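You operate a simulated robot arm through the tools that you are given. There is no shell and no other tool.

The job below is to be done with a simulated robot arm. You get a single attempt, and the scene is never put back.

## Task
When the needle is in the green, switch the cabinet off and move the gauge bottle to the white crate.
Fine: switch off before opening; door shut again. Set down upright: gauge bottle.
Where things are to end (x, y in the base frame): gauge bottle within 0.02 m of [0.69, 0.78].

It is judged by the outcome, as a careful person would: the job done as asked, and still so three seconds after it is handed in. It fails if anything else is knocked over, pushed out of place, dropped, spilled or broken.

## Robot
A 6-joint arm with a two-finger gripper, fixed in place. Base frame: the origin is on the floor under the middle of its stand, x ahead of it, y to its left, z up; the work surface is at about z = 0.88. Lengths are in m, angles in rad, forces in N, time in s.
It reaches about 1.637 m from its shoulder. Its first joint turns from -2.897 to 2.897 rad. Payload 3.43 kg.
The TCP is the grasp point between the finger pads, 0.02 m short of the fingertips. In the tool frame z runs along the fingers and y along their closing line. The gripper opens to 0.19 m; its body begins 0.248 m behind the TCP.
Orientation is told as [roll, pitch, yaw] about the base's x, y, z axes, in that order, counted from this pose: with the fingers straight down and closing along the base's y, the tool's x points along the base's -x, its y along +y and its z along -z.

## Interface
- The arm moves only by the tool drive_tool. Its arguments are lists of equal length, an entry for each row: "fingers": the gripper command, from -1 (shut) to 1 (fully open), values between in proportion; "translation": the shift along the base's x, y, z in m, a list of three; "delta_rot": the turn, a rotation vector about the base's x, y, z in rad, a list of three. In form: {"fingers": [fingers, ...], "translation": [[tx, ty, tz], ...], "delta_rot": [[ax, ay, az], ...]}. A call has 1 to 20 rows; each row is the pose to reach, as a shift and turn from the pose commanded when the call began. A row lasts 0.2 s, in which the tool goes at most 0.05 m and 0.15 rad; a call with a longer step from one row to the next is refused whole, and so is a gripper value outside its range. A pose out of reach is approached as far as the arm can. The call stops where the force on the tool passes 40 N (or 10 N more than at its start, if that is more) or the arm is blocked; 0.2 s more then pass. The fingers move at their own pace (about 0.045 m/s each) and stop on an object; they squeeze with about 28 N. The grip force told is the motor's: it shows also when the fingers shut on nothing. Time passes only in rows, and 0.2 s behind the last, so rows that repeat a pose let the fingers close. The reply holds the time, the measured pose of the TCP, the force on the tool along the base axes, the opening and the grip force, in the units named above and with some noise, with the torque about the TCP (base axes, N m) and any sound that the robot's microphone picked up.
- Cameras (640 x 400 px; columns grow to the right, rows downward): "scene" is fixed at [0.0509, 0.4993, 1.561]; the picture's right is [-0.10, -1.00, 0.00], its down [-0.52, 0.05, -0.85] and it looks along [0.85, -0.08, -0.52] (base axes); focal length 222 px, centre (320, 200). "wrist" rides on the gripper at [0.07, -0.008, -0.288] in the tool frame; the picture's right is [0.12, 0.99, 0.00], its down [-0.96, 0.12, -0.25] and it looks along [-0.25, 0.03, 0.97] (tool axes); focal length 261 px, centre (320, 200). There is no depth. A picture from a camera that has moved, and an enlarged one, comes with that camera's place and axes in the base frame and with its lens.
- get_image(camera): a new picture of that camera. The clock stands still meanwhile.
- lift_body(by): slides the trunk up (or, below 0, down) by that many m; the arm rides with it, the base frame stays. It gives what a move gives, with no picture.
- enlarge(camera, box): a new picture of the part [left, top, right, bottom] of that camera's present view, enlarged. The clock stands still meanwhile.
- job_done(): hands the job in; it is judged then, once.

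Places have to be worked out from the pictures, the camera data and where the tool is seen. Open the gripper and draw the arm clear of the work before you hand the job in, unless the task says otherwise.

The tools are called after ">>>" as a command line: name --argument value ..., lists and objects as JSON in quotes. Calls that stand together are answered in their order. drive_tool: Moves the arm, as the interface text tells. Its arguments: {"type":"object","properties":{"fingers":{"type":"array"},"translation":{"type":"array"},"delta_rot":{"type":"array"}},"required":["fingers","translation","delta_rot"]} The other tools are called the same way: lift_body (by) moves the trunk up or down; get_image (camera) takes a picture; enlarge (camera, box) takes an enlarged picture of a part of a camera's view; job_done () hands the job in.

At the start:

```text
time: 0.0
tcp_pos: [0.5794, -0.106, 1.3794]
orientation: [-0.003, -0.01, -0.001]
force: [0.5, 0.9, 0.2]
ft_torque: [-0.03, -0.01, 0.01]
width: 0.1899
finger_force: 0.0
trunk travel left (down, up): [-0.201, 0.039]
```

scene: 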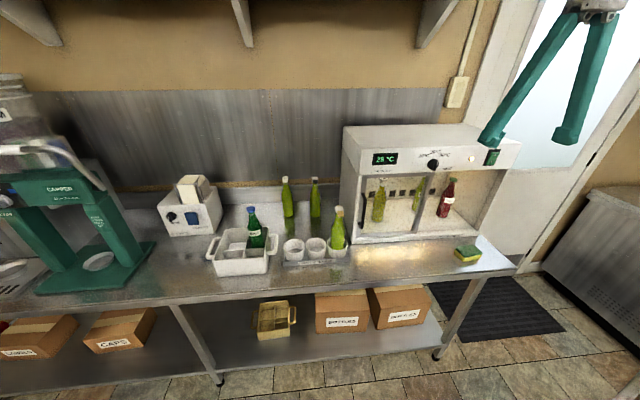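
wrist: 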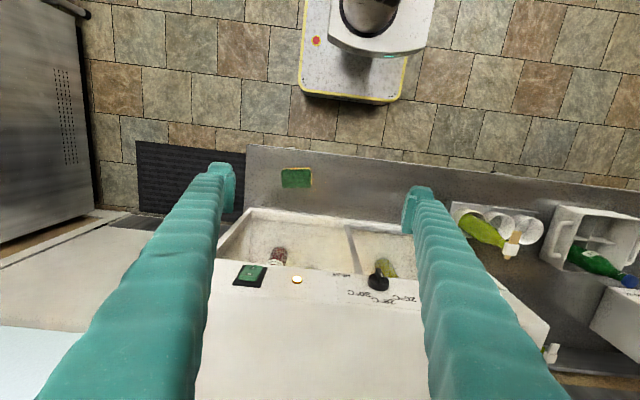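

I start by taking close looks at the cabinet, its panel and the crate.

>>> enlarge --camera "scene" --box '[330, 110, 530, 250]'

>>> enlarge --camera "scene" --box '[190, 170, 370, 290]'

>>> enlarge --camera "wrist" --box '[200, 150, 460, 330]'

```text
2.86 times, centred on (430, 180) of scene
camera zoom: at [0.0509, 0.4993, 1.561], right [-0.1, -1.0, 0.0], down [-0.52, 0.05, -0.85], along [0.85, -0.08, -0.52], focal length 634 px, centre (6, 257)
```

zoom: 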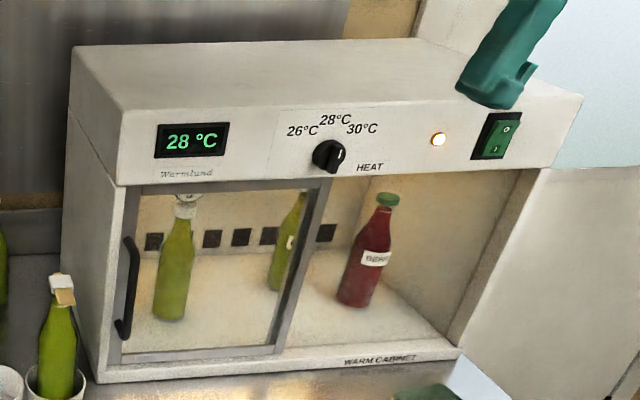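

```text
3.33 times, centred on (280, 230) of scene
camera zoom: at [0.0509, 0.4993, 1.561], right [-0.1, -1.0, 0.0], down [-0.52, 0.05, -0.85], along [0.85, -0.08, -0.52], focal length 740 px, centre (453, 100)
```

zoom: 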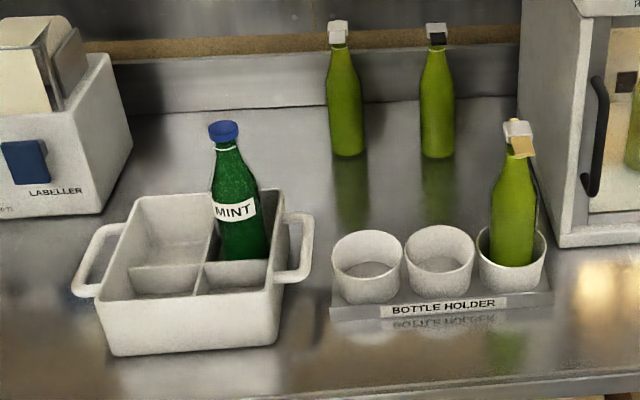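

```text
2.22 times, centred on (330, 240) of wrist
camera zoom: at [0.5074, -0.1143, 1.6676], right [-0.12, 0.99, 0.0], down [0.96, 0.12, 0.26], along [0.25, 0.03, -0.97], focal length 579 px, centre (298, 111)
```

zoom: 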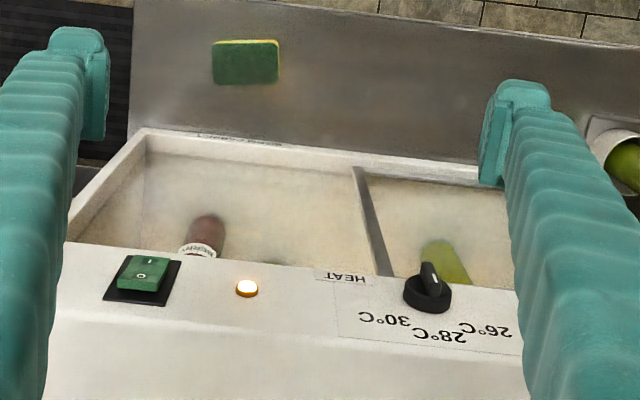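

The bottle at the cabinet's left appears to carry something on top; I zoom in further to find the gauge and read it.

>>> enlarge --camera "scene" --box '[365, 165, 415, 197]'

>>> enlarge --camera "scene" --box '[345, 165, 445, 245]'

>>> enlarge --camera "scene" --box '[420, 140, 520, 220]'

>>> enlarge --camera "scene" --box '[200, 195, 290, 280]'

```text
12.50 times, centred on (390, 181) of scene
camera zoom: at [0.0509, 0.4993, 1.561], right [-0.1, -1.0, 0.0], down [-0.52, 0.05, -0.85], along [0.85, -0.08, -0.52], focal length 2773 px, centre (-555, 438)
```

zoom: 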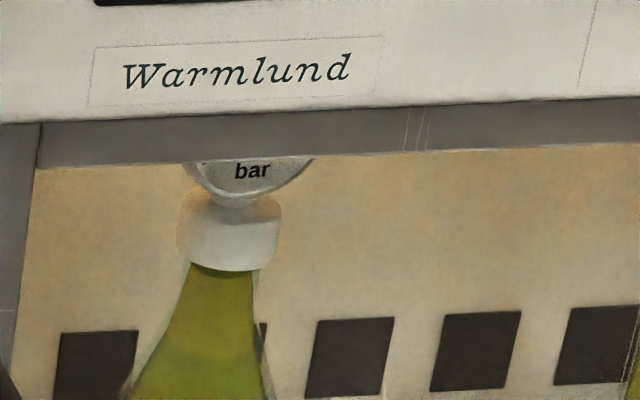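

```text
5.00 times, centred on (395, 205) of scene
camera zoom: at [0.0509, 0.4993, 1.561], right [-0.1, -1.0, 0.0], down [-0.52, 0.05, -0.85], along [0.85, -0.08, -0.52], focal length 1109 px, centre (-55, 175)
```

zoom: 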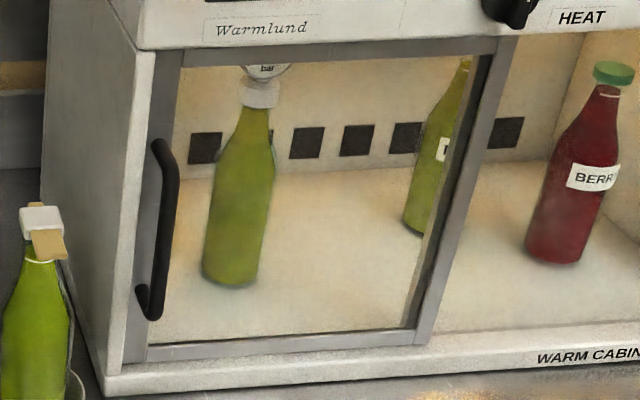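

```text
5.00 times, centred on (470, 180) of scene
camera zoom: at [0.0509, 0.4993, 1.561], right [-0.1, -1.0, 0.0], down [-0.52, 0.05, -0.85], along [0.85, -0.08, -0.52], focal length 1109 px, centre (-430, 300)
```

zoom: 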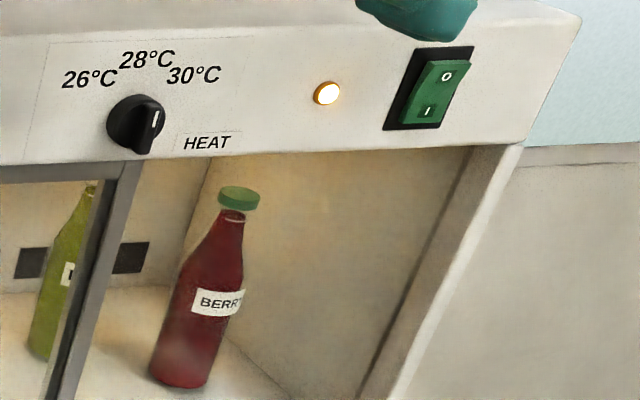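

```text
4.71 times, centred on (245, 238) of scene
camera zoom: at [0.0509, 0.4993, 1.561], right [-0.1, -1.0, 0.0], down [-0.52, 0.05, -0.85], along [0.85, -0.08, -0.52], focal length 1044 px, centre (673, 24)
```

zoom: 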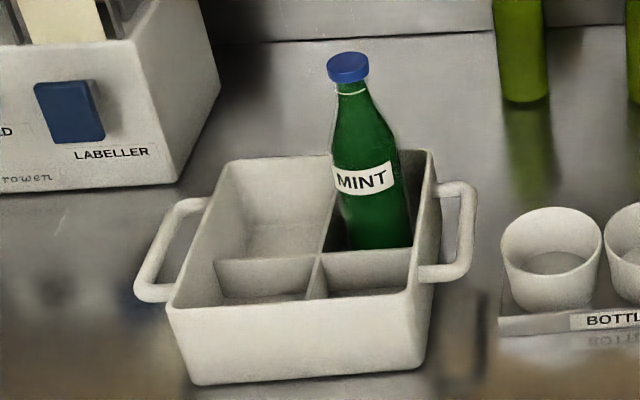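

The gauge ("bar") sits on the neck of the left-hand bottle in the cabinet, its dial hidden behind the control panel from the scene camera. I'll tip the gripper to horizontal and bring it down in front of that bottle, so the wrist camera (which will hang below and look slightly up) can see the dial.

>>> drive_tool --fingers '[1, 1, 1, 1, 1, 1, 1, 1, 1, 1, 1, 1]' --translation '[[0.003, 0.02, -0.02], [0.006, 0.04, -0.04], [0.01, 0.06, -0.06], [0.013, 0.08, -0.08], [0.016, 0.1, -0.1], [0.02, 0.12, -0.12], [0.023, 0.14, -0.14], [0.026, 0.16, -0.16], [0.03, 0.18, -0.18], [0.033, 0.2, -0.2], [0.036, 0.22, -0.22], [0.04, 0.236, -0.24]]' --delta_rot '[[0, -0.131, 0], [0, -0.262, 0], [0, -0.393, 0], [0, -0.524, 0], [0, -0.654, 0], [0, -0.785, 0], [0, -0.916, 0], [0, -1.047, 0], [0, -1.178, 0], [0, -1.309, 0], [0, -1.44, 0], [0, -1.561, 0]]'

```text
time: 2.6
tcp_pos: [0.6524, 0.1621, 1.2231]
orientation: [-0.079, -1.541, 0.057]
force: [-0.7, 0.5, 2.2]
ft_torque: [0.02, 0.52, -0.05]
width: 0.19
finger_force: 0.0
out of reach, approached as far as the arm can: row 11, 12
trunk travel left (down, up): [-0.201, 0.039]
```

The arm stopped short of z=1.14 at about [0.652, 0.162, 1.223]; I look at what the wrist sees from here.

>>> get_image --camera "wrist"

>>> get_image --camera "scene"

```text
taken
camera wrist: at [0.3636, 0.1583, 1.1624], right [0.02, 0.99, -0.12], down [-0.22, 0.12, 0.97], along [0.98, 0.01, 0.22], focal length 261 px, centre (320, 200)
```

wrist: 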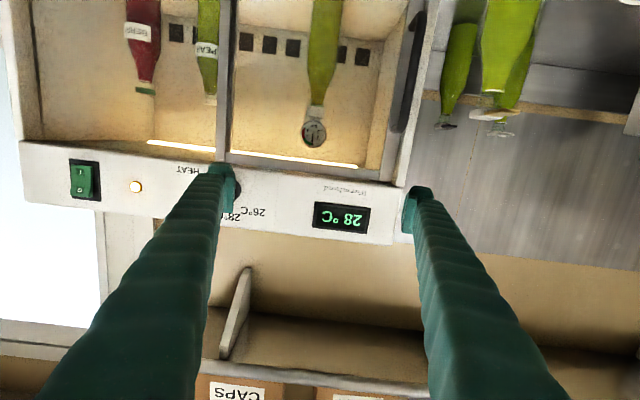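

```text
taken
```

scene: 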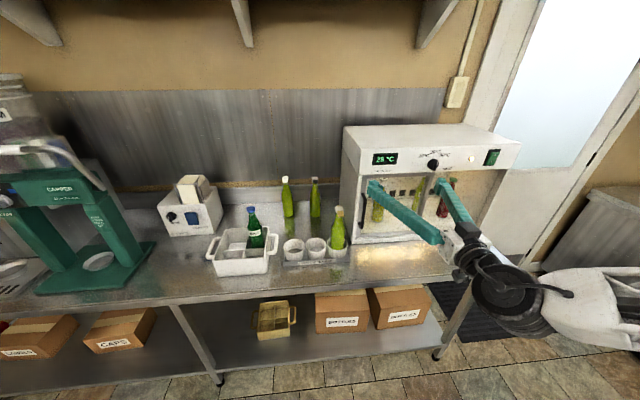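

The dial is visible, upside-down, at about (314,132) in the wrist picture; I enlarge it to read the needle, along with the door structure.

>>> enlarge --camera "wrist" --box '[298, 118, 330, 148]'

>>> enlarge --camera "wrist" --box '[200, 0, 440, 180]'

>>> enlarge --camera "wrist" --box '[20, 100, 240, 240]'

```text
13.33 times, centred on (314, 133) of wrist
camera zoom: at [0.3636, 0.1583, 1.1624], right [0.02, 0.99, -0.12], down [-0.22, 0.12, 0.97], along [0.98, 0.01, 0.22], focal length 3475 px, centre (400, 1093)
```

zoom: 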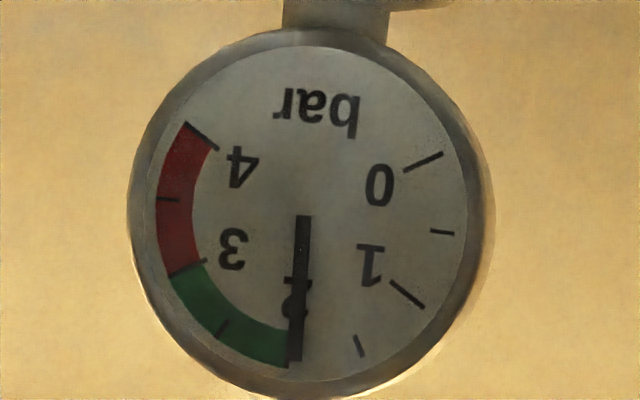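

```text
2.22 times, centred on (320, 90) of wrist
camera zoom: at [0.3636, 0.1583, 1.1624], right [0.02, 0.99, -0.12], down [-0.22, 0.12, 0.97], along [0.98, 0.01, 0.22], focal length 579 px, centre (320, 444)
```

zoom: 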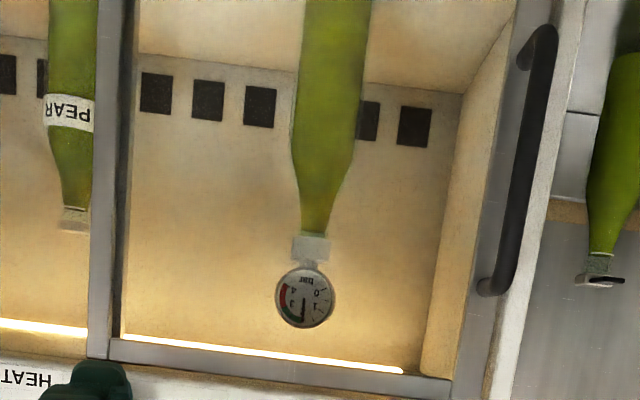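

```text
2.86 times, centred on (130, 170) of wrist
camera zoom: at [0.3636, 0.1583, 1.1624], right [0.02, 0.99, -0.12], down [-0.22, 0.12, 0.97], along [0.98, 0.01, 0.22], focal length 745 px, centre (863, 286)
```

zoom: 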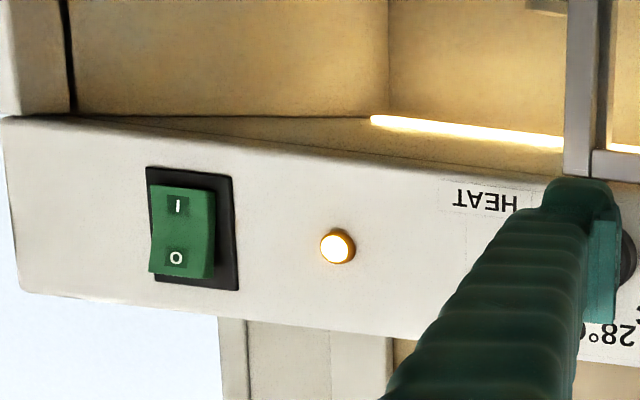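

The needle stands right at the lower edge of the green band (≈1.95 bar, green from 2 to 3). The cabinet door is a framed glass slider with its handle at the left; the rocker is at about [0.765, -0.207, 1.263], O on top. I make a small retreat up while closing the fingers, to learn how the pose reference behaves and to see how fast the needle moves.

>>> drive_tool --fingers '[-1, -1, -1, -1]' --translation '[[0.0, 0, 0.04], [0.0, 0, 0.08], [0.0, 0.0, 0.1], [0.0, 0.0, 0.1]]' --delta_rot '[[0, 0, 0], [0, 0, 0], [0, 0, 0], [0, 0, 0]]'

>>> enlarge --camera "wrist" --box '[270, 60, 360, 150]'

>>> get_image --camera "wrist"

```text
time: 3.6
tcp_pos: [0.6542, 0.1651, 1.325]
orientation: [-0.772, -1.57, 0.767]
force: [0.2, 0.5, 0.1]
ft_torque: [-0.01, 0.0, 0.0]
width: 0.1011
finger_force: 0.1
trunk travel left (down, up): [-0.201, 0.039]
```

```text
4.44 times, centred on (315, 105) of wrist
camera zoom: at [0.3668, 0.1557, 1.2553], right [0.0, 0.99, -0.12], down [-0.25, 0.12, 0.96], along [0.97, 0.03, 0.24], focal length 1158 px, centre (342, 622)
```

zoom: 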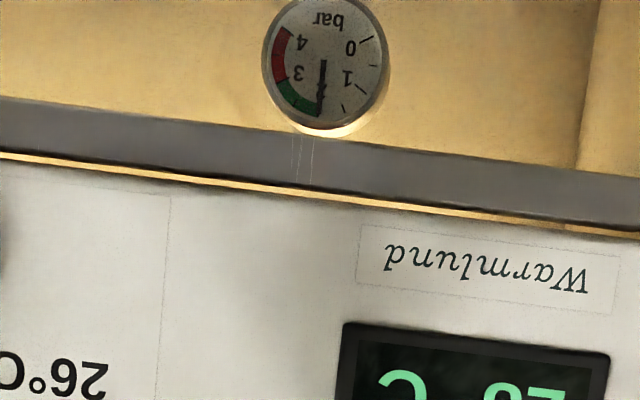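

```text
taken
camera wrist: at [0.3668, 0.1557, 1.2553], right [0.0, 0.99, -0.12], down [-0.25, 0.12, 0.96], along [0.97, 0.03, 0.24], focal length 261 px, centre (320, 200)
```

wrist: 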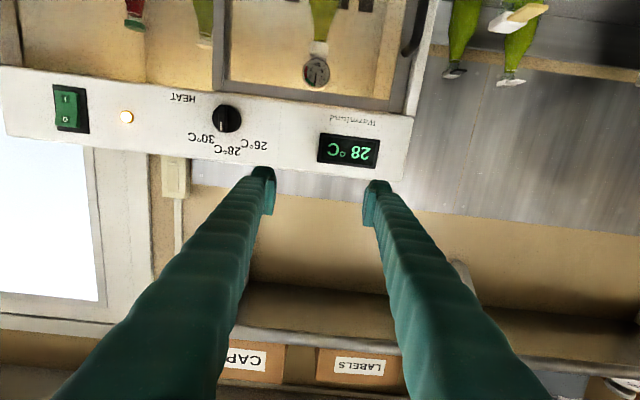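

The reference is the pose actually reached, good. I take a tight look at the dial to compare the needle's angle with the one a second ago.

>>> enlarge --camera "wrist" --box '[300, 58, 332, 90]'

```text
12.50 times, centred on (316, 74) of wrist
camera zoom: at [0.3668, 0.1557, 1.2553], right [0.0, 0.99, -0.12], down [-0.25, 0.12, 0.96], along [0.97, 0.03, 0.24], focal length 3258 px, centre (370, 1775)
```

zoom: 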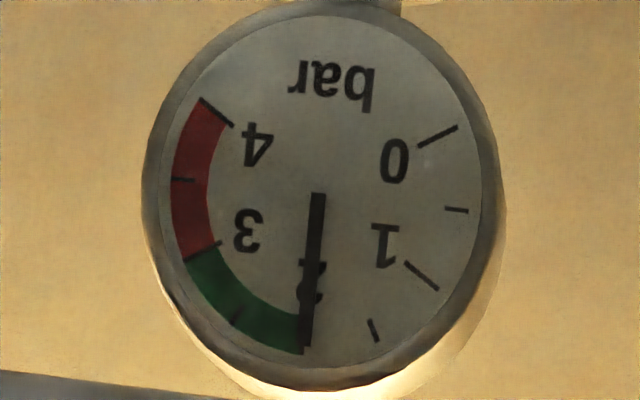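

Needle has hardly moved (about 1.97 bar, at the edge of the green). I slide across to stand in front of the rocker with the fingers closing, staying clear of the panel, and re-check both the dial and the rocker from there.

>>> drive_tool --fingers '[-1, -1, -1, -1, -1, -1, -1, -1, -1]' --translation '[[0.0, -0.041, -0.003], [0.0, -0.082, -0.006], [0.0, -0.123, -0.009], [0.0, -0.164, -0.012], [0.0, -0.205, -0.015], [0.0, -0.246, -0.018], [0.0, -0.287, -0.021], [0.0, -0.328, -0.025], [0.0, -0.365, -0.03]]' --delta_rot '[[0, 0, 0], [0, 0, 0], [0, 0, 0], [0, 0, 0], [0, 0, 0], [0, 0, 0], [0, 0, 0], [0, 0, 0], [0, 0, 0]]'

>>> get_image --camera "wrist"

>>> get_image --camera "scene"

```text
time: 5.6
tcp_pos: [0.6528, 0.0114, 1.3105]
orientation: [-0.326, -1.567, 0.31]
force: [-0.3, 0.0, 0.1]
ft_torque: [-0.01, -0.01, -0.03]
width: 0.0002
finger_force: 28.0
out of reach, approached as far as the arm can: row 4, 5, 6, 7, 8, 9
trunk travel left (down, up): [-0.201, 0.039]
```

```text
taken
camera wrist: at [0.3662, 0.0066, 1.2413], right [0.01, 0.99, -0.12], down [-0.24, 0.12, 0.96], along [0.97, 0.02, 0.24], focal length 261 px, centre (320, 200)
```

wrist: 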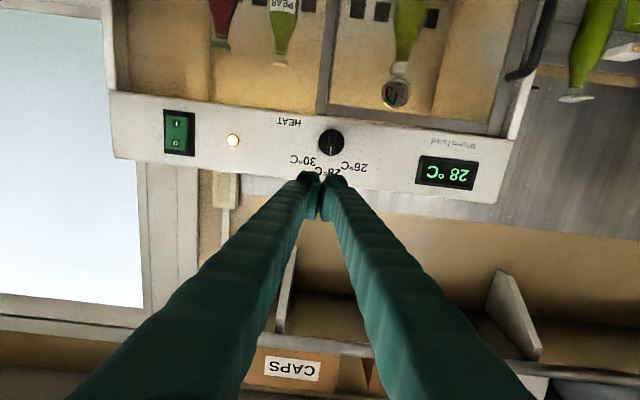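

```text
taken
```

scene: 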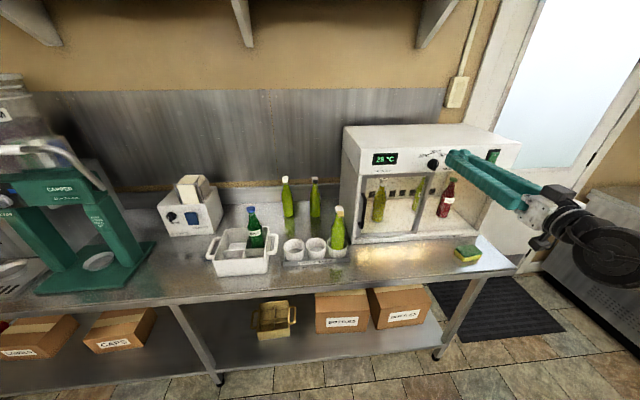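

Sideways travel stopped at y≈0.01: with the tool horizontal the wrist comes too near the base axis here. From this spot the dial is visible at about (396,92), so I read it again to get the needle's rate.

>>> enlarge --camera "wrist" --box '[378, 76, 414, 108]'

>>> enlarge --camera "wrist" --box '[150, 95, 260, 170]'

```text
12.50 times, centred on (396, 92) of wrist
camera zoom: at [0.3662, 0.0066, 1.2413], right [0.01, 0.99, -0.12], down [-0.24, 0.12, 0.96], along [0.97, 0.02, 0.24], focal length 3258 px, centre (-630, 1550)
```

zoom: 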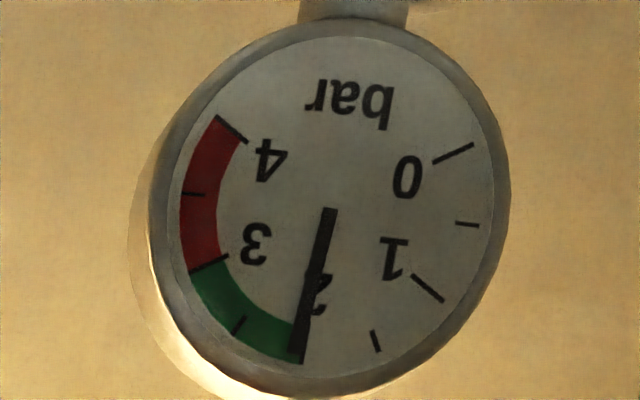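

```text
5.33 times, centred on (205, 132) of wrist
camera zoom: at [0.3662, 0.0066, 1.2413], right [0.01, 0.99, -0.12], down [-0.24, 0.12, 0.96], along [0.97, 0.02, 0.24], focal length 1390 px, centre (933, 560)
```

zoom: 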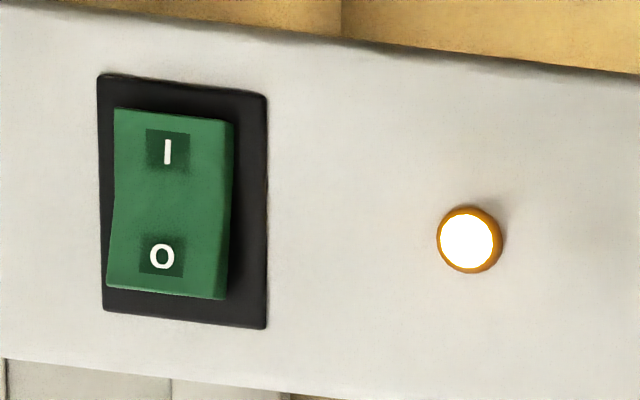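

Comparing with the ticks, the needle has read about 1.945, 1.967 and now 2.02 bar: it climbs ~0.025 bar/s and has just entered the green, leaving some 35–40 s. Rocker's raised O half is at about [0.757, -0.207, 1.280]. I pitch the tool down by 30° to free the wrist and move in front of the rocker.

>>> drive_tool --fingers '[-1, -1, -1, -1, -1, -1, -1]' --translation '[[0.0, -0.02, 0.0], [0.0, -0.05, 0.0], [0.0, -0.09, -0.005], [0.0, -0.13, -0.01], [0.0, -0.17, -0.02], [0.0, -0.21, -0.027], [0.0, -0.218, -0.028]]' --delta_rot '[[0, 0.13, 0], [0, 0.26, 0], [0, 0.39, 0], [0, 0.52, 0], [0, 0.52, 0], [0, 0.52, 0], [0, 0.52, 0]]'

>>> get_image --camera "wrist"

>>> enlarge --camera "scene" --box '[420, 120, 540, 200]'

```text
time: 7.3
tcp_pos: [0.6754, -0.0665, 1.2839]
orientation: [-0.024, -1.059, 0.236]
force: [0.0, -0.1, 0.2]
ft_torque: [0.02, 0.02, 0.0]
width: 0.0
finger_force: 28.4
out of reach, approached as far as the arm can: row 1, 2
trunk travel left (down, up): [-0.201, 0.039]
stopped in row 7: the arm was blocked; the commanded pose is now the measured one
```

```text
taken
camera wrist: at [0.3993, -0.1347, 1.3635], right [-0.27, 0.96, -0.11], down [0.22, 0.18, 0.96], along [0.94, 0.23, -0.26], focal length 261 px, centre (320, 200)
```

wrist: 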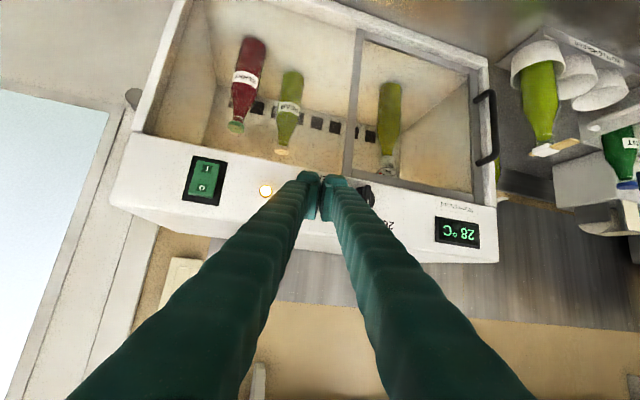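

```text
5.00 times, centred on (480, 160) of scene
camera zoom: at [0.0509, 0.4993, 1.561], right [-0.1, -1.0, 0.0], down [-0.52, 0.05, -0.85], along [0.85, -0.08, -0.52], focal length 1109 px, centre (-480, 400)
```

zoom: 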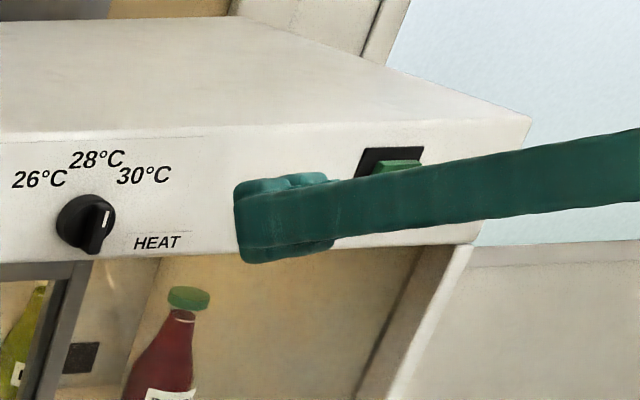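

No contact force, but the arm bound up part-way (singular region close to its axis), and the tool got yawed ~0.24 rad. I pitch further down to about 45° and undo the yaw while lifting a little, which carries the wrist outward from the base axis.

>>> drive_tool --fingers '[-1, -1, -1, -1]' --translation '[[-0.005, 0.0, 0.015], [-0.01, 0.0, 0.03], [-0.015, -0.01, 0.04], [-0.015, -0.01, 0.04]]' --delta_rot '[[-0.004, 0.09, -0.075], [-0.008, 0.18, -0.15], [-0.013, 0.259, -0.219], [-0.013, 0.259, -0.219]]'

```text
time: 8.3
tcp_pos: [0.6573, -0.0941, 1.3204]
orientation: [0.016, -0.804, -0.018]
force: [0.5, 1.0, 0.2]
ft_torque: [-0.02, -0.02, -0.01]
width: 0.0002
finger_force: 27.9
out of reach, approached as far as the arm can: row 3, 4
trunk travel left (down, up): [-0.201, 0.039]
```

Orientation is now clean at 45° down. I continue to y=-0.207 in front of the rocker at z≈1.286, still ~4 cm off the panel.

>>> drive_tool --fingers '[-1, -1, -1, -1, -1]' --translation '[[0.0, -0.03, 0.0], [0.01, -0.06, -0.01], [0.02, -0.09, -0.02], [0.03, -0.113, -0.034], [0.03, -0.113, -0.034]]' --delta_rot '[[0, 0, 0], [0, 0, 0.005], [0, 0, 0.01], [0, 0, 0.018], [0, 0, 0.018]]'

>>> get_image --camera "wrist"

>>> enlarge --camera "scene" --box '[420, 120, 540, 200]'

```text
time: 9.5
tcp_pos: [0.688, -0.2053, 1.2878]
orientation: [0.002, -0.801, 0.002]
force: [-0.2, 0.5, 0.3]
ft_torque: [0.02, -0.02, -0.02]
width: 0.0003
finger_force: 28.0
trunk travel left (down, up): [-0.201, 0.039]
```

```text
taken
camera wrist: at [0.4342, -0.2149, 1.4379], right [-0.08, 0.99, -0.08], down [0.49, 0.12, 0.86], along [0.87, 0.03, -0.5], focal length 261 px, centre (320, 200)
```

wrist: 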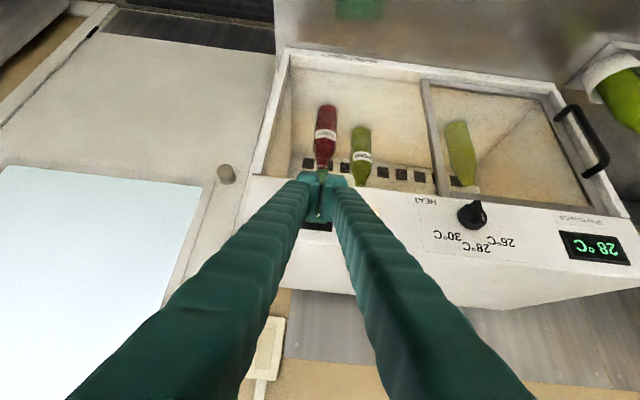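

```text
5.00 times, centred on (480, 160) of scene
camera zoom: at [0.0509, 0.4993, 1.561], right [-0.1, -1.0, 0.0], down [-0.52, 0.05, -0.85], along [0.85, -0.08, -0.52], focal length 1109 px, centre (-480, 400)
```

zoom: 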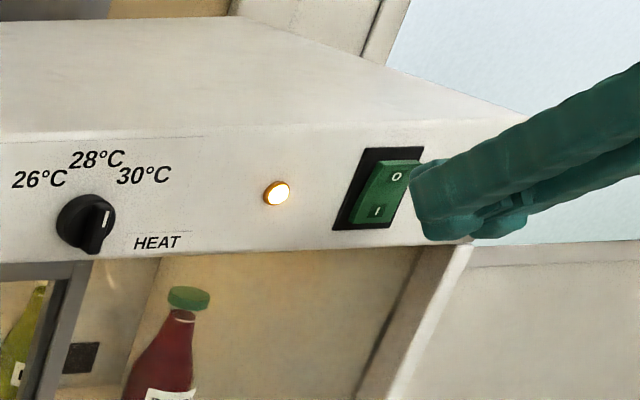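

I want the tip's true leading corner before pressing (it looks thicker than I assumed), so I zoom on the fingertips in both cameras.

>>> enlarge --camera "wrist" --box '[270, 150, 370, 240]'

>>> enlarge --camera "scene" --box '[480, 140, 530, 175]'

```text
4.44 times, centred on (320, 195) of wrist
camera zoom: at [0.4342, -0.2149, 1.4379], right [-0.08, 0.99, -0.08], down [0.49, 0.12, 0.86], along [0.87, 0.03, -0.5], focal length 1158 px, centre (320, 222)
```

zoom: 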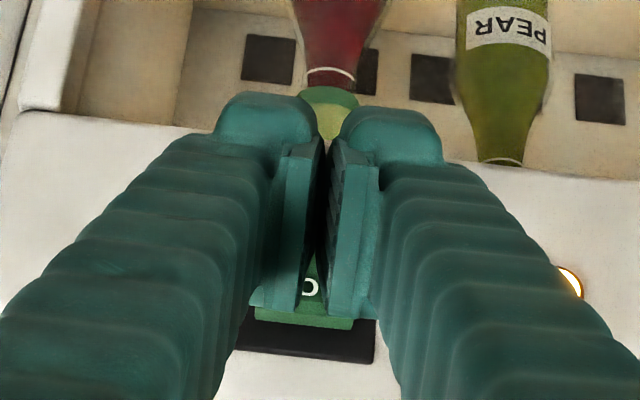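

```text
11.43 times, centred on (505, 158) of scene
camera zoom: at [0.0509, 0.4993, 1.561], right [-0.1, -1.0, 0.0], down [-0.52, 0.05, -0.85], along [0.85, -0.08, -0.52], focal length 2536 px, centre (-1794, 686)
```

zoom: 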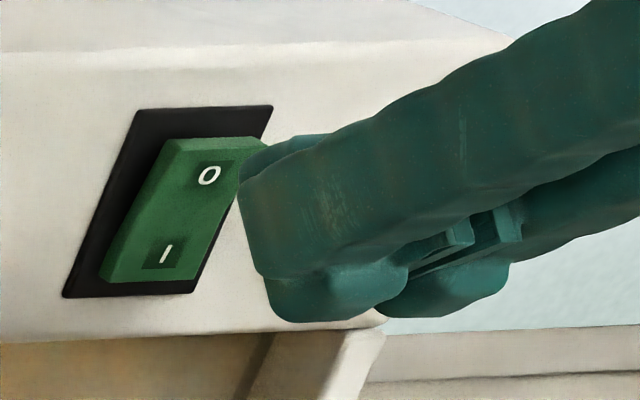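

The leading upper corner of the tip is at about [0.718, y, 1.294]; the O mark is at [0.756, -0.207, 1.281]. So I drop by 13 mm and press forward slowly; needle should be ≈2.13 bar now, well inside the green.

>>> drive_tool --fingers '[-1, -1, -1, -1, -1, -1, -1]' --translation '[[0.01, -0.001, -0.013], [0.025, -0.001, -0.013], [0.033, -0.001, -0.013], [0.039, -0.001, -0.013], [0.044, -0.001, -0.013], [0.048, -0.001, -0.013], [0.05, -0.001, -0.013]]' --delta_rot '[[0, 0, 0], [0, 0, 0], [0, 0, 0], [0, 0, 0], [0, 0, 0], [0, 0, 0], [0, 0, 0]]'

>>> enlarge --camera "scene" --box '[420, 120, 540, 200]'

>>> enlarge --camera "wrist" --box '[270, 150, 370, 240]'

```text
time: 10.8
tcp_pos: [0.7275, -0.2073, 1.2753]
orientation: [0.0, -0.8, 0.002]
force: [-27.5, 3.3, 9.2]
ft_torque: [-0.04, -0.24, 0.06]
width: 0.0059
finger_force: 34.1
trunk travel left (down, up): [-0.201, 0.039]
stopped in row 6: the force on the tool passed its limit at 46 N (the readings are from after the stop); the commanded pose is now the measured one
```

```text
5.00 times, centred on (480, 160) of scene
camera zoom: at [0.0509, 0.4993, 1.561], right [-0.1, -1.0, 0.0], down [-0.52, 0.05, -0.85], along [0.85, -0.08, -0.52], focal length 1109 px, centre (-480, 400)
```

zoom: 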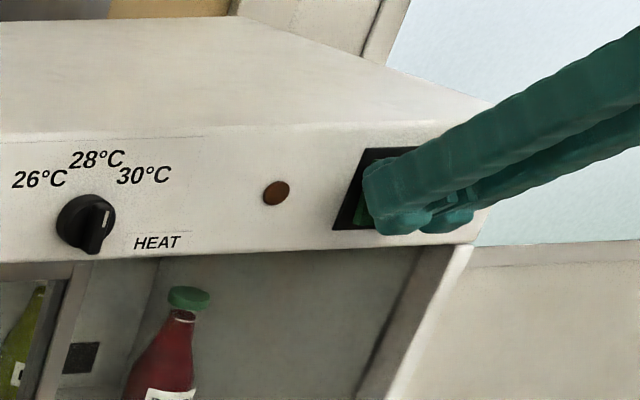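

```text
4.44 times, centred on (320, 195) of wrist
camera zoom: at [0.4731, -0.2168, 1.426], right [-0.08, 0.99, -0.09], down [0.49, 0.12, 0.86], along [0.87, 0.03, -0.5], focal length 1158 px, centre (320, 222)
```

zoom: 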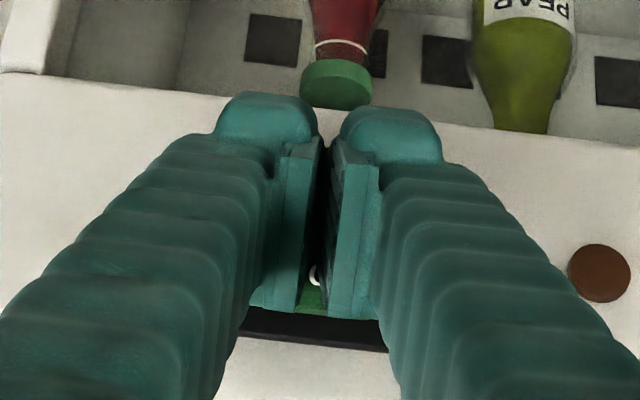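

The indicator lamp and the cabinet light went out: it is switched off. I back straight away from the panel and confirm it stays off.

>>> drive_tool --fingers '[-1, -1, -1]' --translation '[[-0.02, 0, 0.0], [-0.05, 0, 0.01], [-0.08, 0.0, 0.03]]' --delta_rot '[[0, 0, 0], [0, 0, 0], [0, 0, 0]]'

>>> get_image --camera "scene"

>>> enlarge --camera "scene" --box '[330, 110, 530, 250]'

>>> get_image --camera "wrist"

```text
time: 11.6
tcp_pos: [0.66, -0.2096, 1.2903]
orientation: [0.021, -0.779, -0.01]
force: [0.2, 1.2, 0.1]
ft_torque: [-0.04, 0.02, -0.01]
width: 0.0001
finger_force: 33.8
trunk travel left (down, up): [-0.201, 0.039]
```

```text
taken
```

scene: 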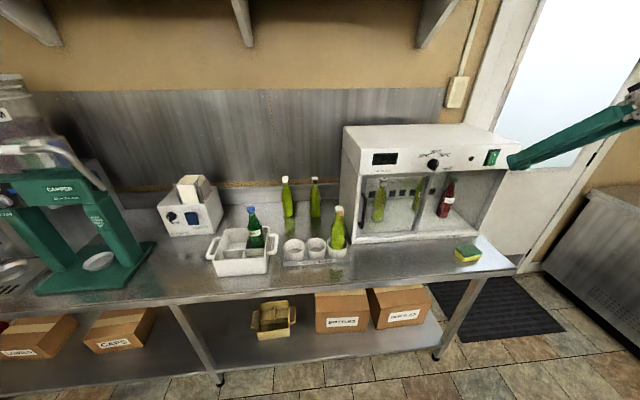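

```text
2.86 times, centred on (430, 180) of scene
camera zoom: at [0.0509, 0.4993, 1.561], right [-0.1, -1.0, 0.0], down [-0.52, 0.05, -0.85], along [0.85, -0.08, -0.52], focal length 634 px, centre (6, 257)
```

zoom: 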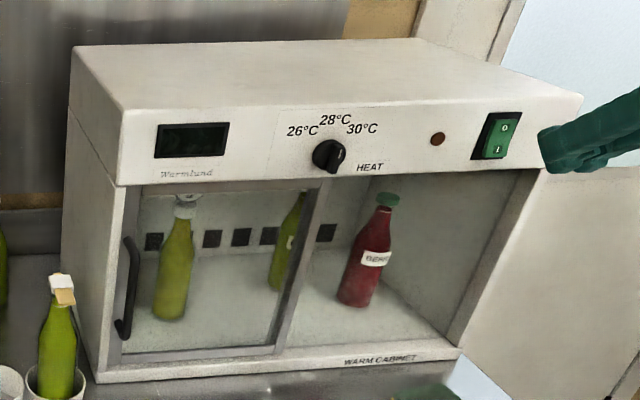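

```text
taken
camera wrist: at [0.4087, -0.2221, 1.4463], right [-0.09, 0.99, -0.07], down [0.51, 0.11, 0.85], along [0.85, 0.04, -0.52], focal length 261 px, centre (320, 200)
```

wrist: 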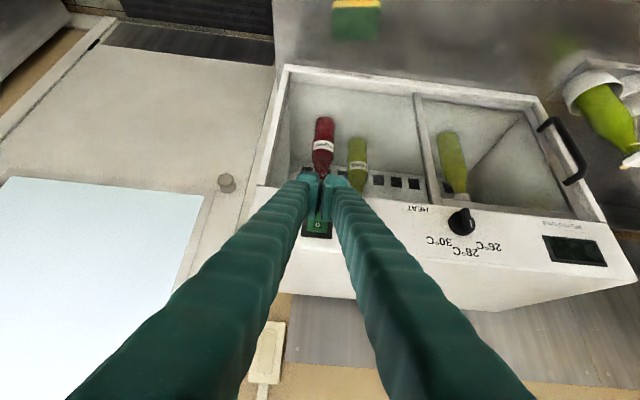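

Cabinet is off with the rocker on O. Next the door: I zoom in on its frame, sill and handle to decide whether it slides.

>>> enlarge --camera "scene" --box '[345, 205, 425, 250]'

>>> enlarge --camera "scene" --box '[410, 165, 500, 245]'

>>> enlarge --camera "wrist" --box '[400, 80, 640, 230]'

>>> enlarge --camera "wrist" --box '[260, 50, 460, 200]'

```text
8.00 times, centred on (385, 228) of scene
camera zoom: at [0.0509, 0.4993, 1.561], right [-0.1, -1.0, 0.0], down [-0.52, 0.05, -0.85], along [0.85, -0.08, -0.52], focal length 1775 px, centre (-200, -20)
```

zoom: 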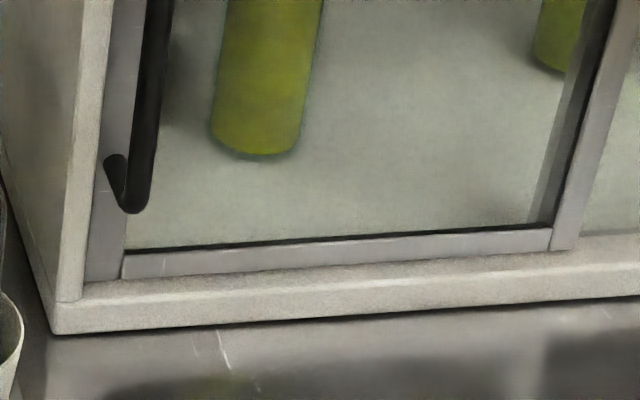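

```text
5.00 times, centred on (455, 205) of scene
camera zoom: at [0.0509, 0.4993, 1.561], right [-0.1, -1.0, 0.0], down [-0.52, 0.05, -0.85], along [0.85, -0.08, -0.52], focal length 1109 px, centre (-355, 175)
```

zoom: 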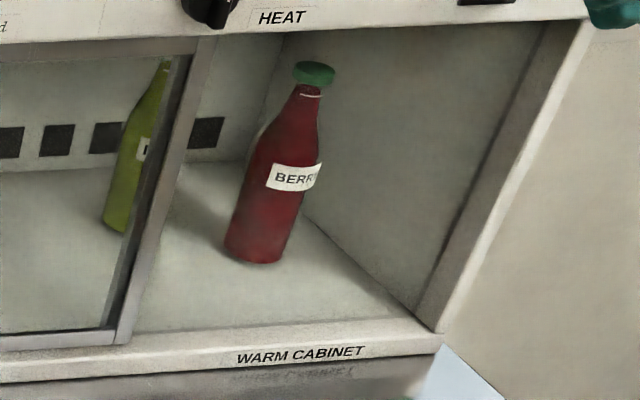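

```text
2.67 times, centred on (520, 155) of wrist
camera zoom: at [0.4087, -0.2221, 1.4463], right [-0.09, 0.99, -0.07], down [0.51, 0.11, 0.85], along [0.85, 0.04, -0.52], focal length 695 px, centre (-213, 320)
```

zoom: 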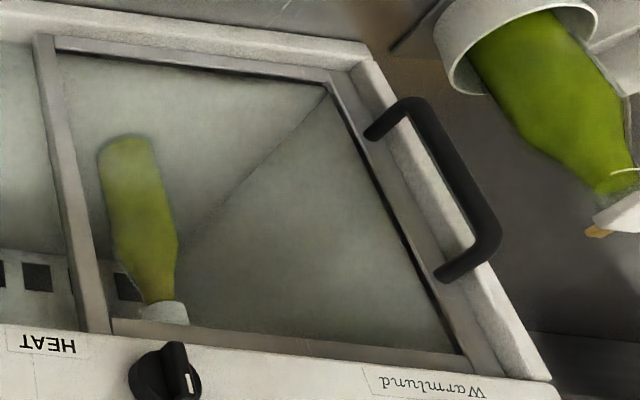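

```text
2.67 times, centred on (360, 125) of wrist
camera zoom: at [0.4087, -0.2221, 1.4463], right [-0.09, 0.99, -0.07], down [0.51, 0.11, 0.85], along [0.85, 0.04, -0.52], focal length 695 px, centre (213, 400)
```

zoom: 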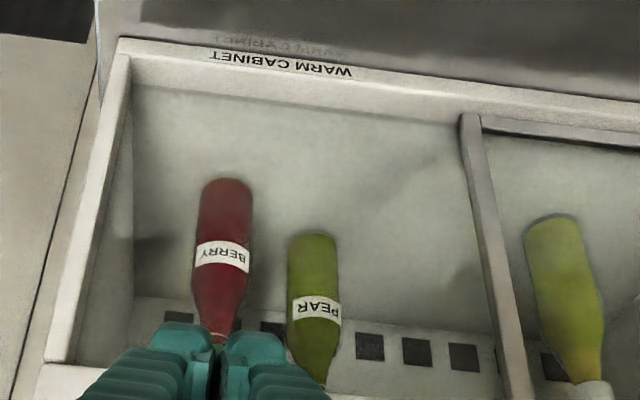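

The door is a single framed pane over the left half, in line with the front – a slider, its handle bar at about x=0.743, y=0.266, z 0.99–1.14; it should slide to the right. First I bring the arm back over to the left side with fingers tilted down, the way it came, avoiding the tight zone near the base axis.

>>> drive_tool --fingers '[-1, -1, -1, -1, -1, -1, -1, -0.6, -0.3, -0.2, -0.2]' --translation '[[-0.02, 0.03, 0.03], [-0.04, 0.06, 0.06], [-0.05, 0.1, 0.08], [-0.05, 0.14, 0.09], [-0.05, 0.18, 0.09], [-0.05, 0.225, 0.09], [-0.05, 0.27, 0.09], [-0.05, 0.315, 0.09], [-0.05, 0.36, 0.09], [-0.05, 0.405, 0.09], [-0.05, 0.45, 0.09]]' --delta_rot '[[0, 0.13, 0], [0, 0.26, 0], [0, 0.39, 0], [0, 0.48, 0], [0, 0.48, 0], [0, 0.48, 0], [0, 0.48, 0], [0, 0.48, 0], [0, 0.48, 0], [0, 0.48, 0], [0, 0.48, 0]]'

```text
time: 14.0
tcp_pos: [0.6081, 0.0664, 1.357]
orientation: [0.236, -0.356, 0.042]
force: [0.3, -0.1, -0.8]
ft_torque: [0.07, 0.01, 0.04]
width: 0.0757
finger_force: 0.0
out of reach, approached as far as the arm can: row 2, 3, 4, 5, 6, 7, 8, 9, 10, 11
trunk travel left (down, up): [-0.201, 0.039]
```

It was slowed by the reach limit and ended at y≈0.07 with some roll. I let it settle one row and check the pose and the view.

>>> drive_tool --fingers '[-0.2, -0.2]' --translation '[[0, 0, 0], [0, 0, 0]]' --delta_rot '[[0, 0, 0], [0, 0, 0]]'

>>> get_image --camera "wrist"

>>> get_image --camera "scene"

```text
time: 14.6
tcp_pos: [0.6085, 0.0666, 1.3569]
orientation: [0.237, -0.359, 0.041]
force: [0.2, -0.1, 0.3]
ft_torque: [0.02, 0.07, 0.01]
width: 0.0762
finger_force: 0.0
trunk travel left (down, up): [-0.201, 0.039]
```

```text
taken
camera wrist: at [0.4488, -0.0167, 1.593], right [-0.23, 0.96, 0.18], down [0.8, 0.09, 0.59], along [0.55, 0.28, -0.79], focal length 261 px, centre (320, 200)
```

wrist: 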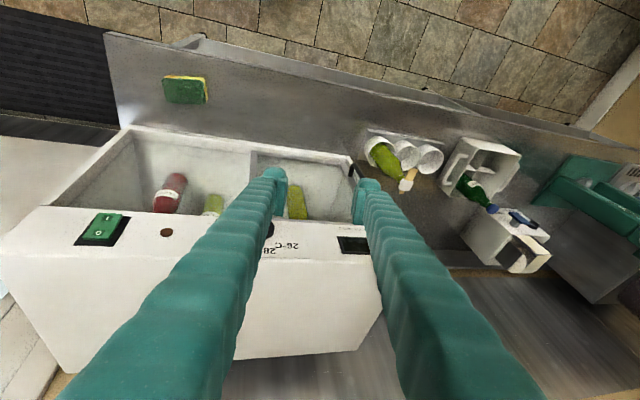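

```text
taken
```

scene: 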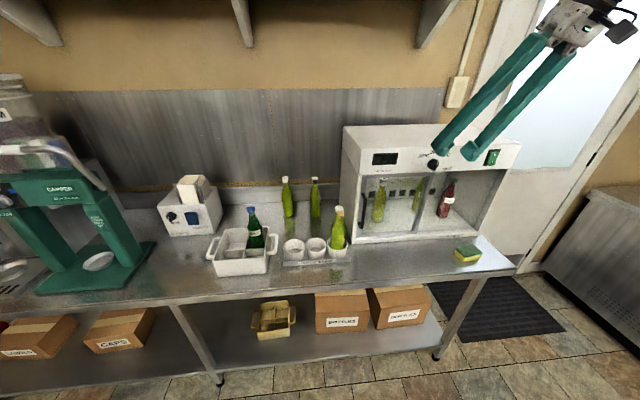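

Commands now refer to this pose. I try removing the roll while moving further left in small steps, to see whether the arm follows.

>>> drive_tool --fingers '[-0.2, -0.2, -0.2, -0.2]' --translation '[[0.0, 0.03, 0.01], [0.0, 0.06, 0.02], [0.0, 0.09, 0.03], [0.0, 0.09, 0.03]]' --delta_rot '[[-0.074, 0, -0.041], [-0.148, 0, -0.082], [-0.222, 0, -0.123], [-0.222, 0, -0.123]]'

```text
time: 15.6
tcp_pos: [0.6069, 0.0667, 1.3559]
orientation: [0.238, -0.359, 0.039]
force: [-0.3, -0.6, 0.6]
ft_torque: [0.0, -0.02, 0.01]
width: 0.0759
finger_force: 0.0
out of reach, approached as far as the arm can: row 1, 2, 3, 4
trunk travel left (down, up): [-0.201, 0.039]
```

It cannot go further left in this arm configuration. I return to the starting pose (fingers straight down at [0.58, -0.106, 1.38]), from which the first move to the left worked without trouble.

>>> drive_tool --fingers '[-0.2, -0.2, -0.2, -0.2, -0.2, -0.2]' --translation '[[-0.006, -0.035, 0.005], [-0.012, -0.07, 0.01], [-0.018, -0.105, 0.015], [-0.024, -0.14, 0.02], [-0.028, -0.173, 0.024], [-0.028, -0.173, 0.024]]' --delta_rot '[[-0.05, 0.071, -0.017], [-0.1, 0.142, -0.034], [-0.15, 0.213, -0.05], [-0.2, 0.284, -0.067], [-0.244, 0.355, -0.083], [-0.244, 0.355, -0.083]]'

```text
time: 17.0
tcp_pos: [0.5897, -0.1076, 1.3916]
orientation: [0.24, -0.087, -0.014]
force: [0.5, -0.1, -0.3]
ft_torque: [0.07, 0.17, 0.03]
width: 0.0759
finger_force: 0.1
out of reach, approached as far as the arm can: row 1, 2, 3, 4, 5, 6
trunk travel left (down, up): [-0.201, 0.039]
```

The arm keeps a residual roll of 0.24 here, so some wrist joint is at its stop in this configuration. I test whether turning about the vertical frees it, staying at this clear spot.

>>> drive_tool --fingers '[-0.2, -0.2, -0.2, -0.2]' --translation '[[0, 0, 0], [0, 0, 0], [0, 0, 0], [0, 0, 0]]' --delta_rot '[[0, 0, -0.12], [0, 0, -0.24], [0, 0, -0.36], [0, 0, -0.36]]'

>>> get_image --camera "scene"

```text
time: 18.0
tcp_pos: [0.5517, -0.1661, 1.3647]
orientation: [0.25, -0.104, -0.326]
force: [0.8, 0.6, -0.3]
ft_torque: [-0.16, 0.15, 0.06]
width: 0.0762
finger_force: 0.0
out of reach, approached as far as the arm can: row 2, 3, 4
trunk travel left (down, up): [-0.201, 0.039]
```

```text
taken
```

scene: 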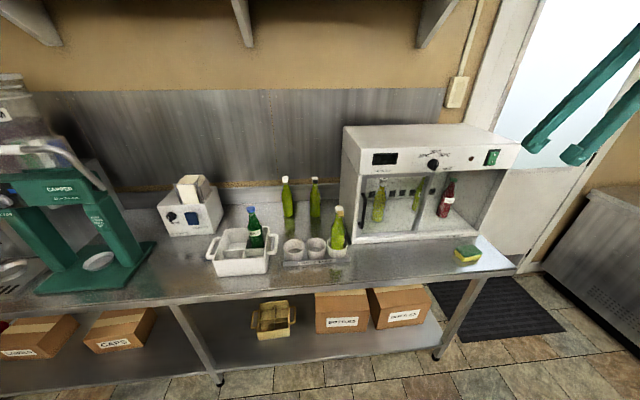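

Turning clockwise made it worse (position was dragged off), so I turn the other way, counter-clockwise, and return towards the starting spot.

>>> drive_tool --fingers '[-0.2, -0.2, -0.2, -0.2, -0.2, -0.2, -0.2]' --translation '[[0.006, 0.01, 0.005], [0.012, 0.02, 0.01], [0.018, 0.03, 0.015], [0.024, 0.04, 0.02], [0.03, 0.05, 0.025], [0.03, 0.06, 0.03], [0.03, 0.06, 0.03]]' --delta_rot '[[0, 0, 0.12], [0, 0, 0.24], [0, 0, 0.36], [0, 0, 0.48], [0, 0, 0.6], [0, 0, 0.72], [0, 0, 0.72]]'

```text
time: 19.6
tcp_pos: [0.5824, -0.0973, 1.3511]
orientation: [0.249, -0.109, 0.392]
force: [-0.1, 0.4, 0.2]
ft_torque: [-0.01, 0.03, 0.0]
width: 0.0757
finger_force: 0.0
out of reach, approached as far as the arm can: row 4, 5, 6, 7
trunk travel left (down, up): [-0.201, 0.039]
```

Still restricted. I try moving outward and up (x≈0.70, z≈1.46, above the cabinet) while straightening the tool, in case the limit is the arm being folded too tightly.

>>> drive_tool --fingers '[-0.2, -0.2, -0.2, -0.2, -0.2]' --translation '[[0.01, 0.0, 0.045], [0.03, 0.0, 0.09], [0.07, 0.0, 0.11], [0.115, 0.0, 0.11], [0.115, 0.0, 0.11]]' --delta_rot '[[-0.068, 0.015, -0.101], [-0.135, 0.03, -0.203], [-0.203, 0.045, -0.304], [-0.27, 0.06, -0.405], [-0.27, 0.06, -0.405]]'

>>> get_image --camera "wrist"

```text
time: 20.8
tcp_pos: [0.6861, -0.0734, 1.3914]
orientation: [0.24, -0.09, -0.036]
force: [0.4, 0.4, -0.5]
ft_torque: [-0.03, 0.13, 0.05]
width: 0.0761
finger_force: 0.1
out of reach, approached as far as the arm can: row 1, 2, 3, 4, 5
trunk travel left (down, up): [-0.201, 0.039]
```

```text
taken
camera wrist: at [0.5898, -0.1459, 1.6616], right [-0.1, 0.97, 0.22], down [0.93, 0.02, 0.35], along [0.34, 0.25, -0.91], focal length 261 px, centre (320, 200)
```

wrist: 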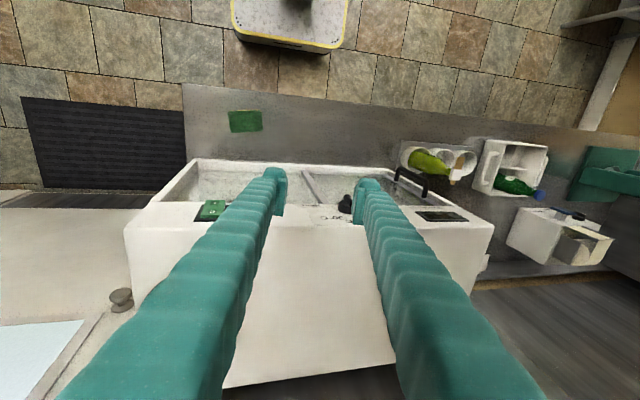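

The tool settles with the same 0.24 roll. I test a pure sideways shift to the left with no rotation, to see what is actually limiting.

>>> drive_tool --fingers '[-0.2, -0.2, -0.2]' --translation '[[0, 0.04, 0], [0, 0.08, 0], [0, 0.08, 0]]' --delta_rot '[[0, 0, 0], [0, 0, 0], [0, 0, 0]]'

```text
time: 21.6
tcp_pos: [0.671, -0.0306, 1.3727]
orientation: [0.245, -0.105, -0.005]
force: [0.1, -1.0, -0.3]
ft_torque: [-0.01, -0.04, -0.01]
width: 0.0757
finger_force: 0.0
out of reach, approached as far as the arm can: row 1, 2, 3
trunk travel left (down, up): [-0.201, 0.039]
```

Motion is partial, sliding along a limit. I try lower instead: x≈0.60, z≈1.25 in front of the cabinet, straightening the tool.

>>> drive_tool --fingers '[-0.2, -0.2, -0.2, -0.2, -0.2]' --translation '[[-0.03, 0.0, -0.02], [-0.06, 0.0, -0.05], [-0.07, 0.0, -0.09], [-0.07, 0.0, -0.12], [-0.07, 0.0, -0.12]]' --delta_rot '[[-0.06, 0.025, 0.0], [-0.12, 0.05, 0.0], [-0.18, 0.075, 0.0], [-0.245, 0.1, 0.0], [-0.245, 0.1, 0.0]]'

```text
time: 22.8
tcp_pos: [0.6063, -0.0048, 1.2713]
orientation: [0.278, -0.033, -0.04]
force: [-0.5, -0.7, 0.4]
ft_torque: [0.03, 0.0, 0.01]
width: 0.0757
finger_force: 0.0
out of reach, approached as far as the arm can: row 1, 2, 3, 4, 5
trunk travel left (down, up): [-0.201, 0.039]
```

The roll limit persists, so the arm flipped into another branch when it bound up near its axis. I'll retrace that same path backwards: first to the 45° pose at y≈-0.12, which worked in this branch.

>>> drive_tool --fingers '[-0.2, -0.2, -0.2, -0.2, -0.2, -0.2, -0.2]' --translation '[[0.0, -0.02, 0.01], [0.01, -0.04, 0.02], [0.02, -0.06, 0.03], [0.03, -0.08, 0.04], [0.04, -0.1, 0.045], [0.05, -0.12, 0.049], [0.05, -0.12, 0.049]]' --delta_rot '[[-0.046, -0.126, -0.013], [-0.092, -0.252, -0.026], [-0.138, -0.378, -0.039], [-0.185, -0.505, -0.052], [-0.231, -0.631, -0.065], [-0.277, -0.757, -0.078], [-0.277, -0.757, -0.078]]'

>>> get_image --camera "scene"

```text
time: 24.4
tcp_pos: [0.6526, -0.1282, 1.3188]
orientation: [-0.004, -0.802, 0.001]
force: [-0.4, 0.3, -0.2]
ft_torque: [-0.02, -0.01, -0.02]
width: 0.076
finger_force: 0.1
out of reach, approached as far as the arm can: row 2, 3
trunk travel left (down, up): [-0.201, 0.039]
```

```text
taken
```

scene: 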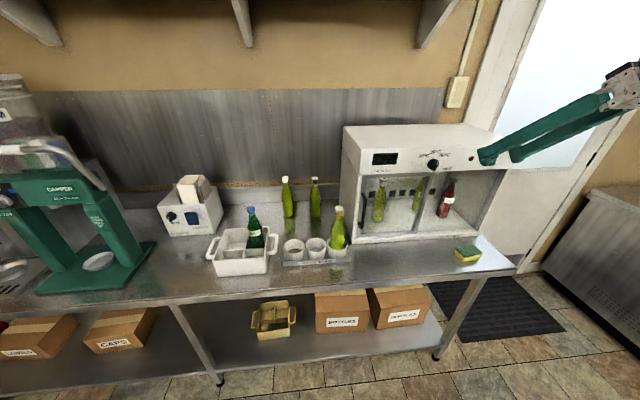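

In position. Now I go back to horizontal and creep left through the spot where the flip happened (y≈0.01).

>>> drive_tool --fingers '[-0.2, -0.2, -0.2, -0.2, -0.2, -0.2, -0.2, -0.2, -0.2]' --translation '[[0.0, 0.015, 0.0], [0.0, 0.03, 0.0], [0.0, 0.045, 0.0], [0.0, 0.06, 0.0], [0.0, 0.08, 0.0], [0.0, 0.1, -0.005], [0.0, 0.12, -0.008], [0.0, 0.14, -0.008], [0.0, 0.14, -0.008]]' --delta_rot '[[0, -0.12, 0], [0, -0.24, 0], [0, -0.36, 0], [0, -0.48, 0], [0, -0.6, 0], [0, -0.7, 0], [0, -0.77, 0], [0, -0.77, 0], [0, -0.77, 0]]'

```text
time: 26.6
tcp_pos: [0.6465, 0.0628, 1.3116]
orientation: [-1.587, -1.285, 1.705]
force: [0.3, 0.0, 0.7]
ft_torque: [0.02, -0.04, 0.02]
width: 0.0758
finger_force: 0.1
out of reach, approached as far as the arm can: row 6, 7
trunk travel left (down, up): [-0.201, 0.039]
stopped in row 9: the arm was blocked; the commanded pose is now the measured one
```

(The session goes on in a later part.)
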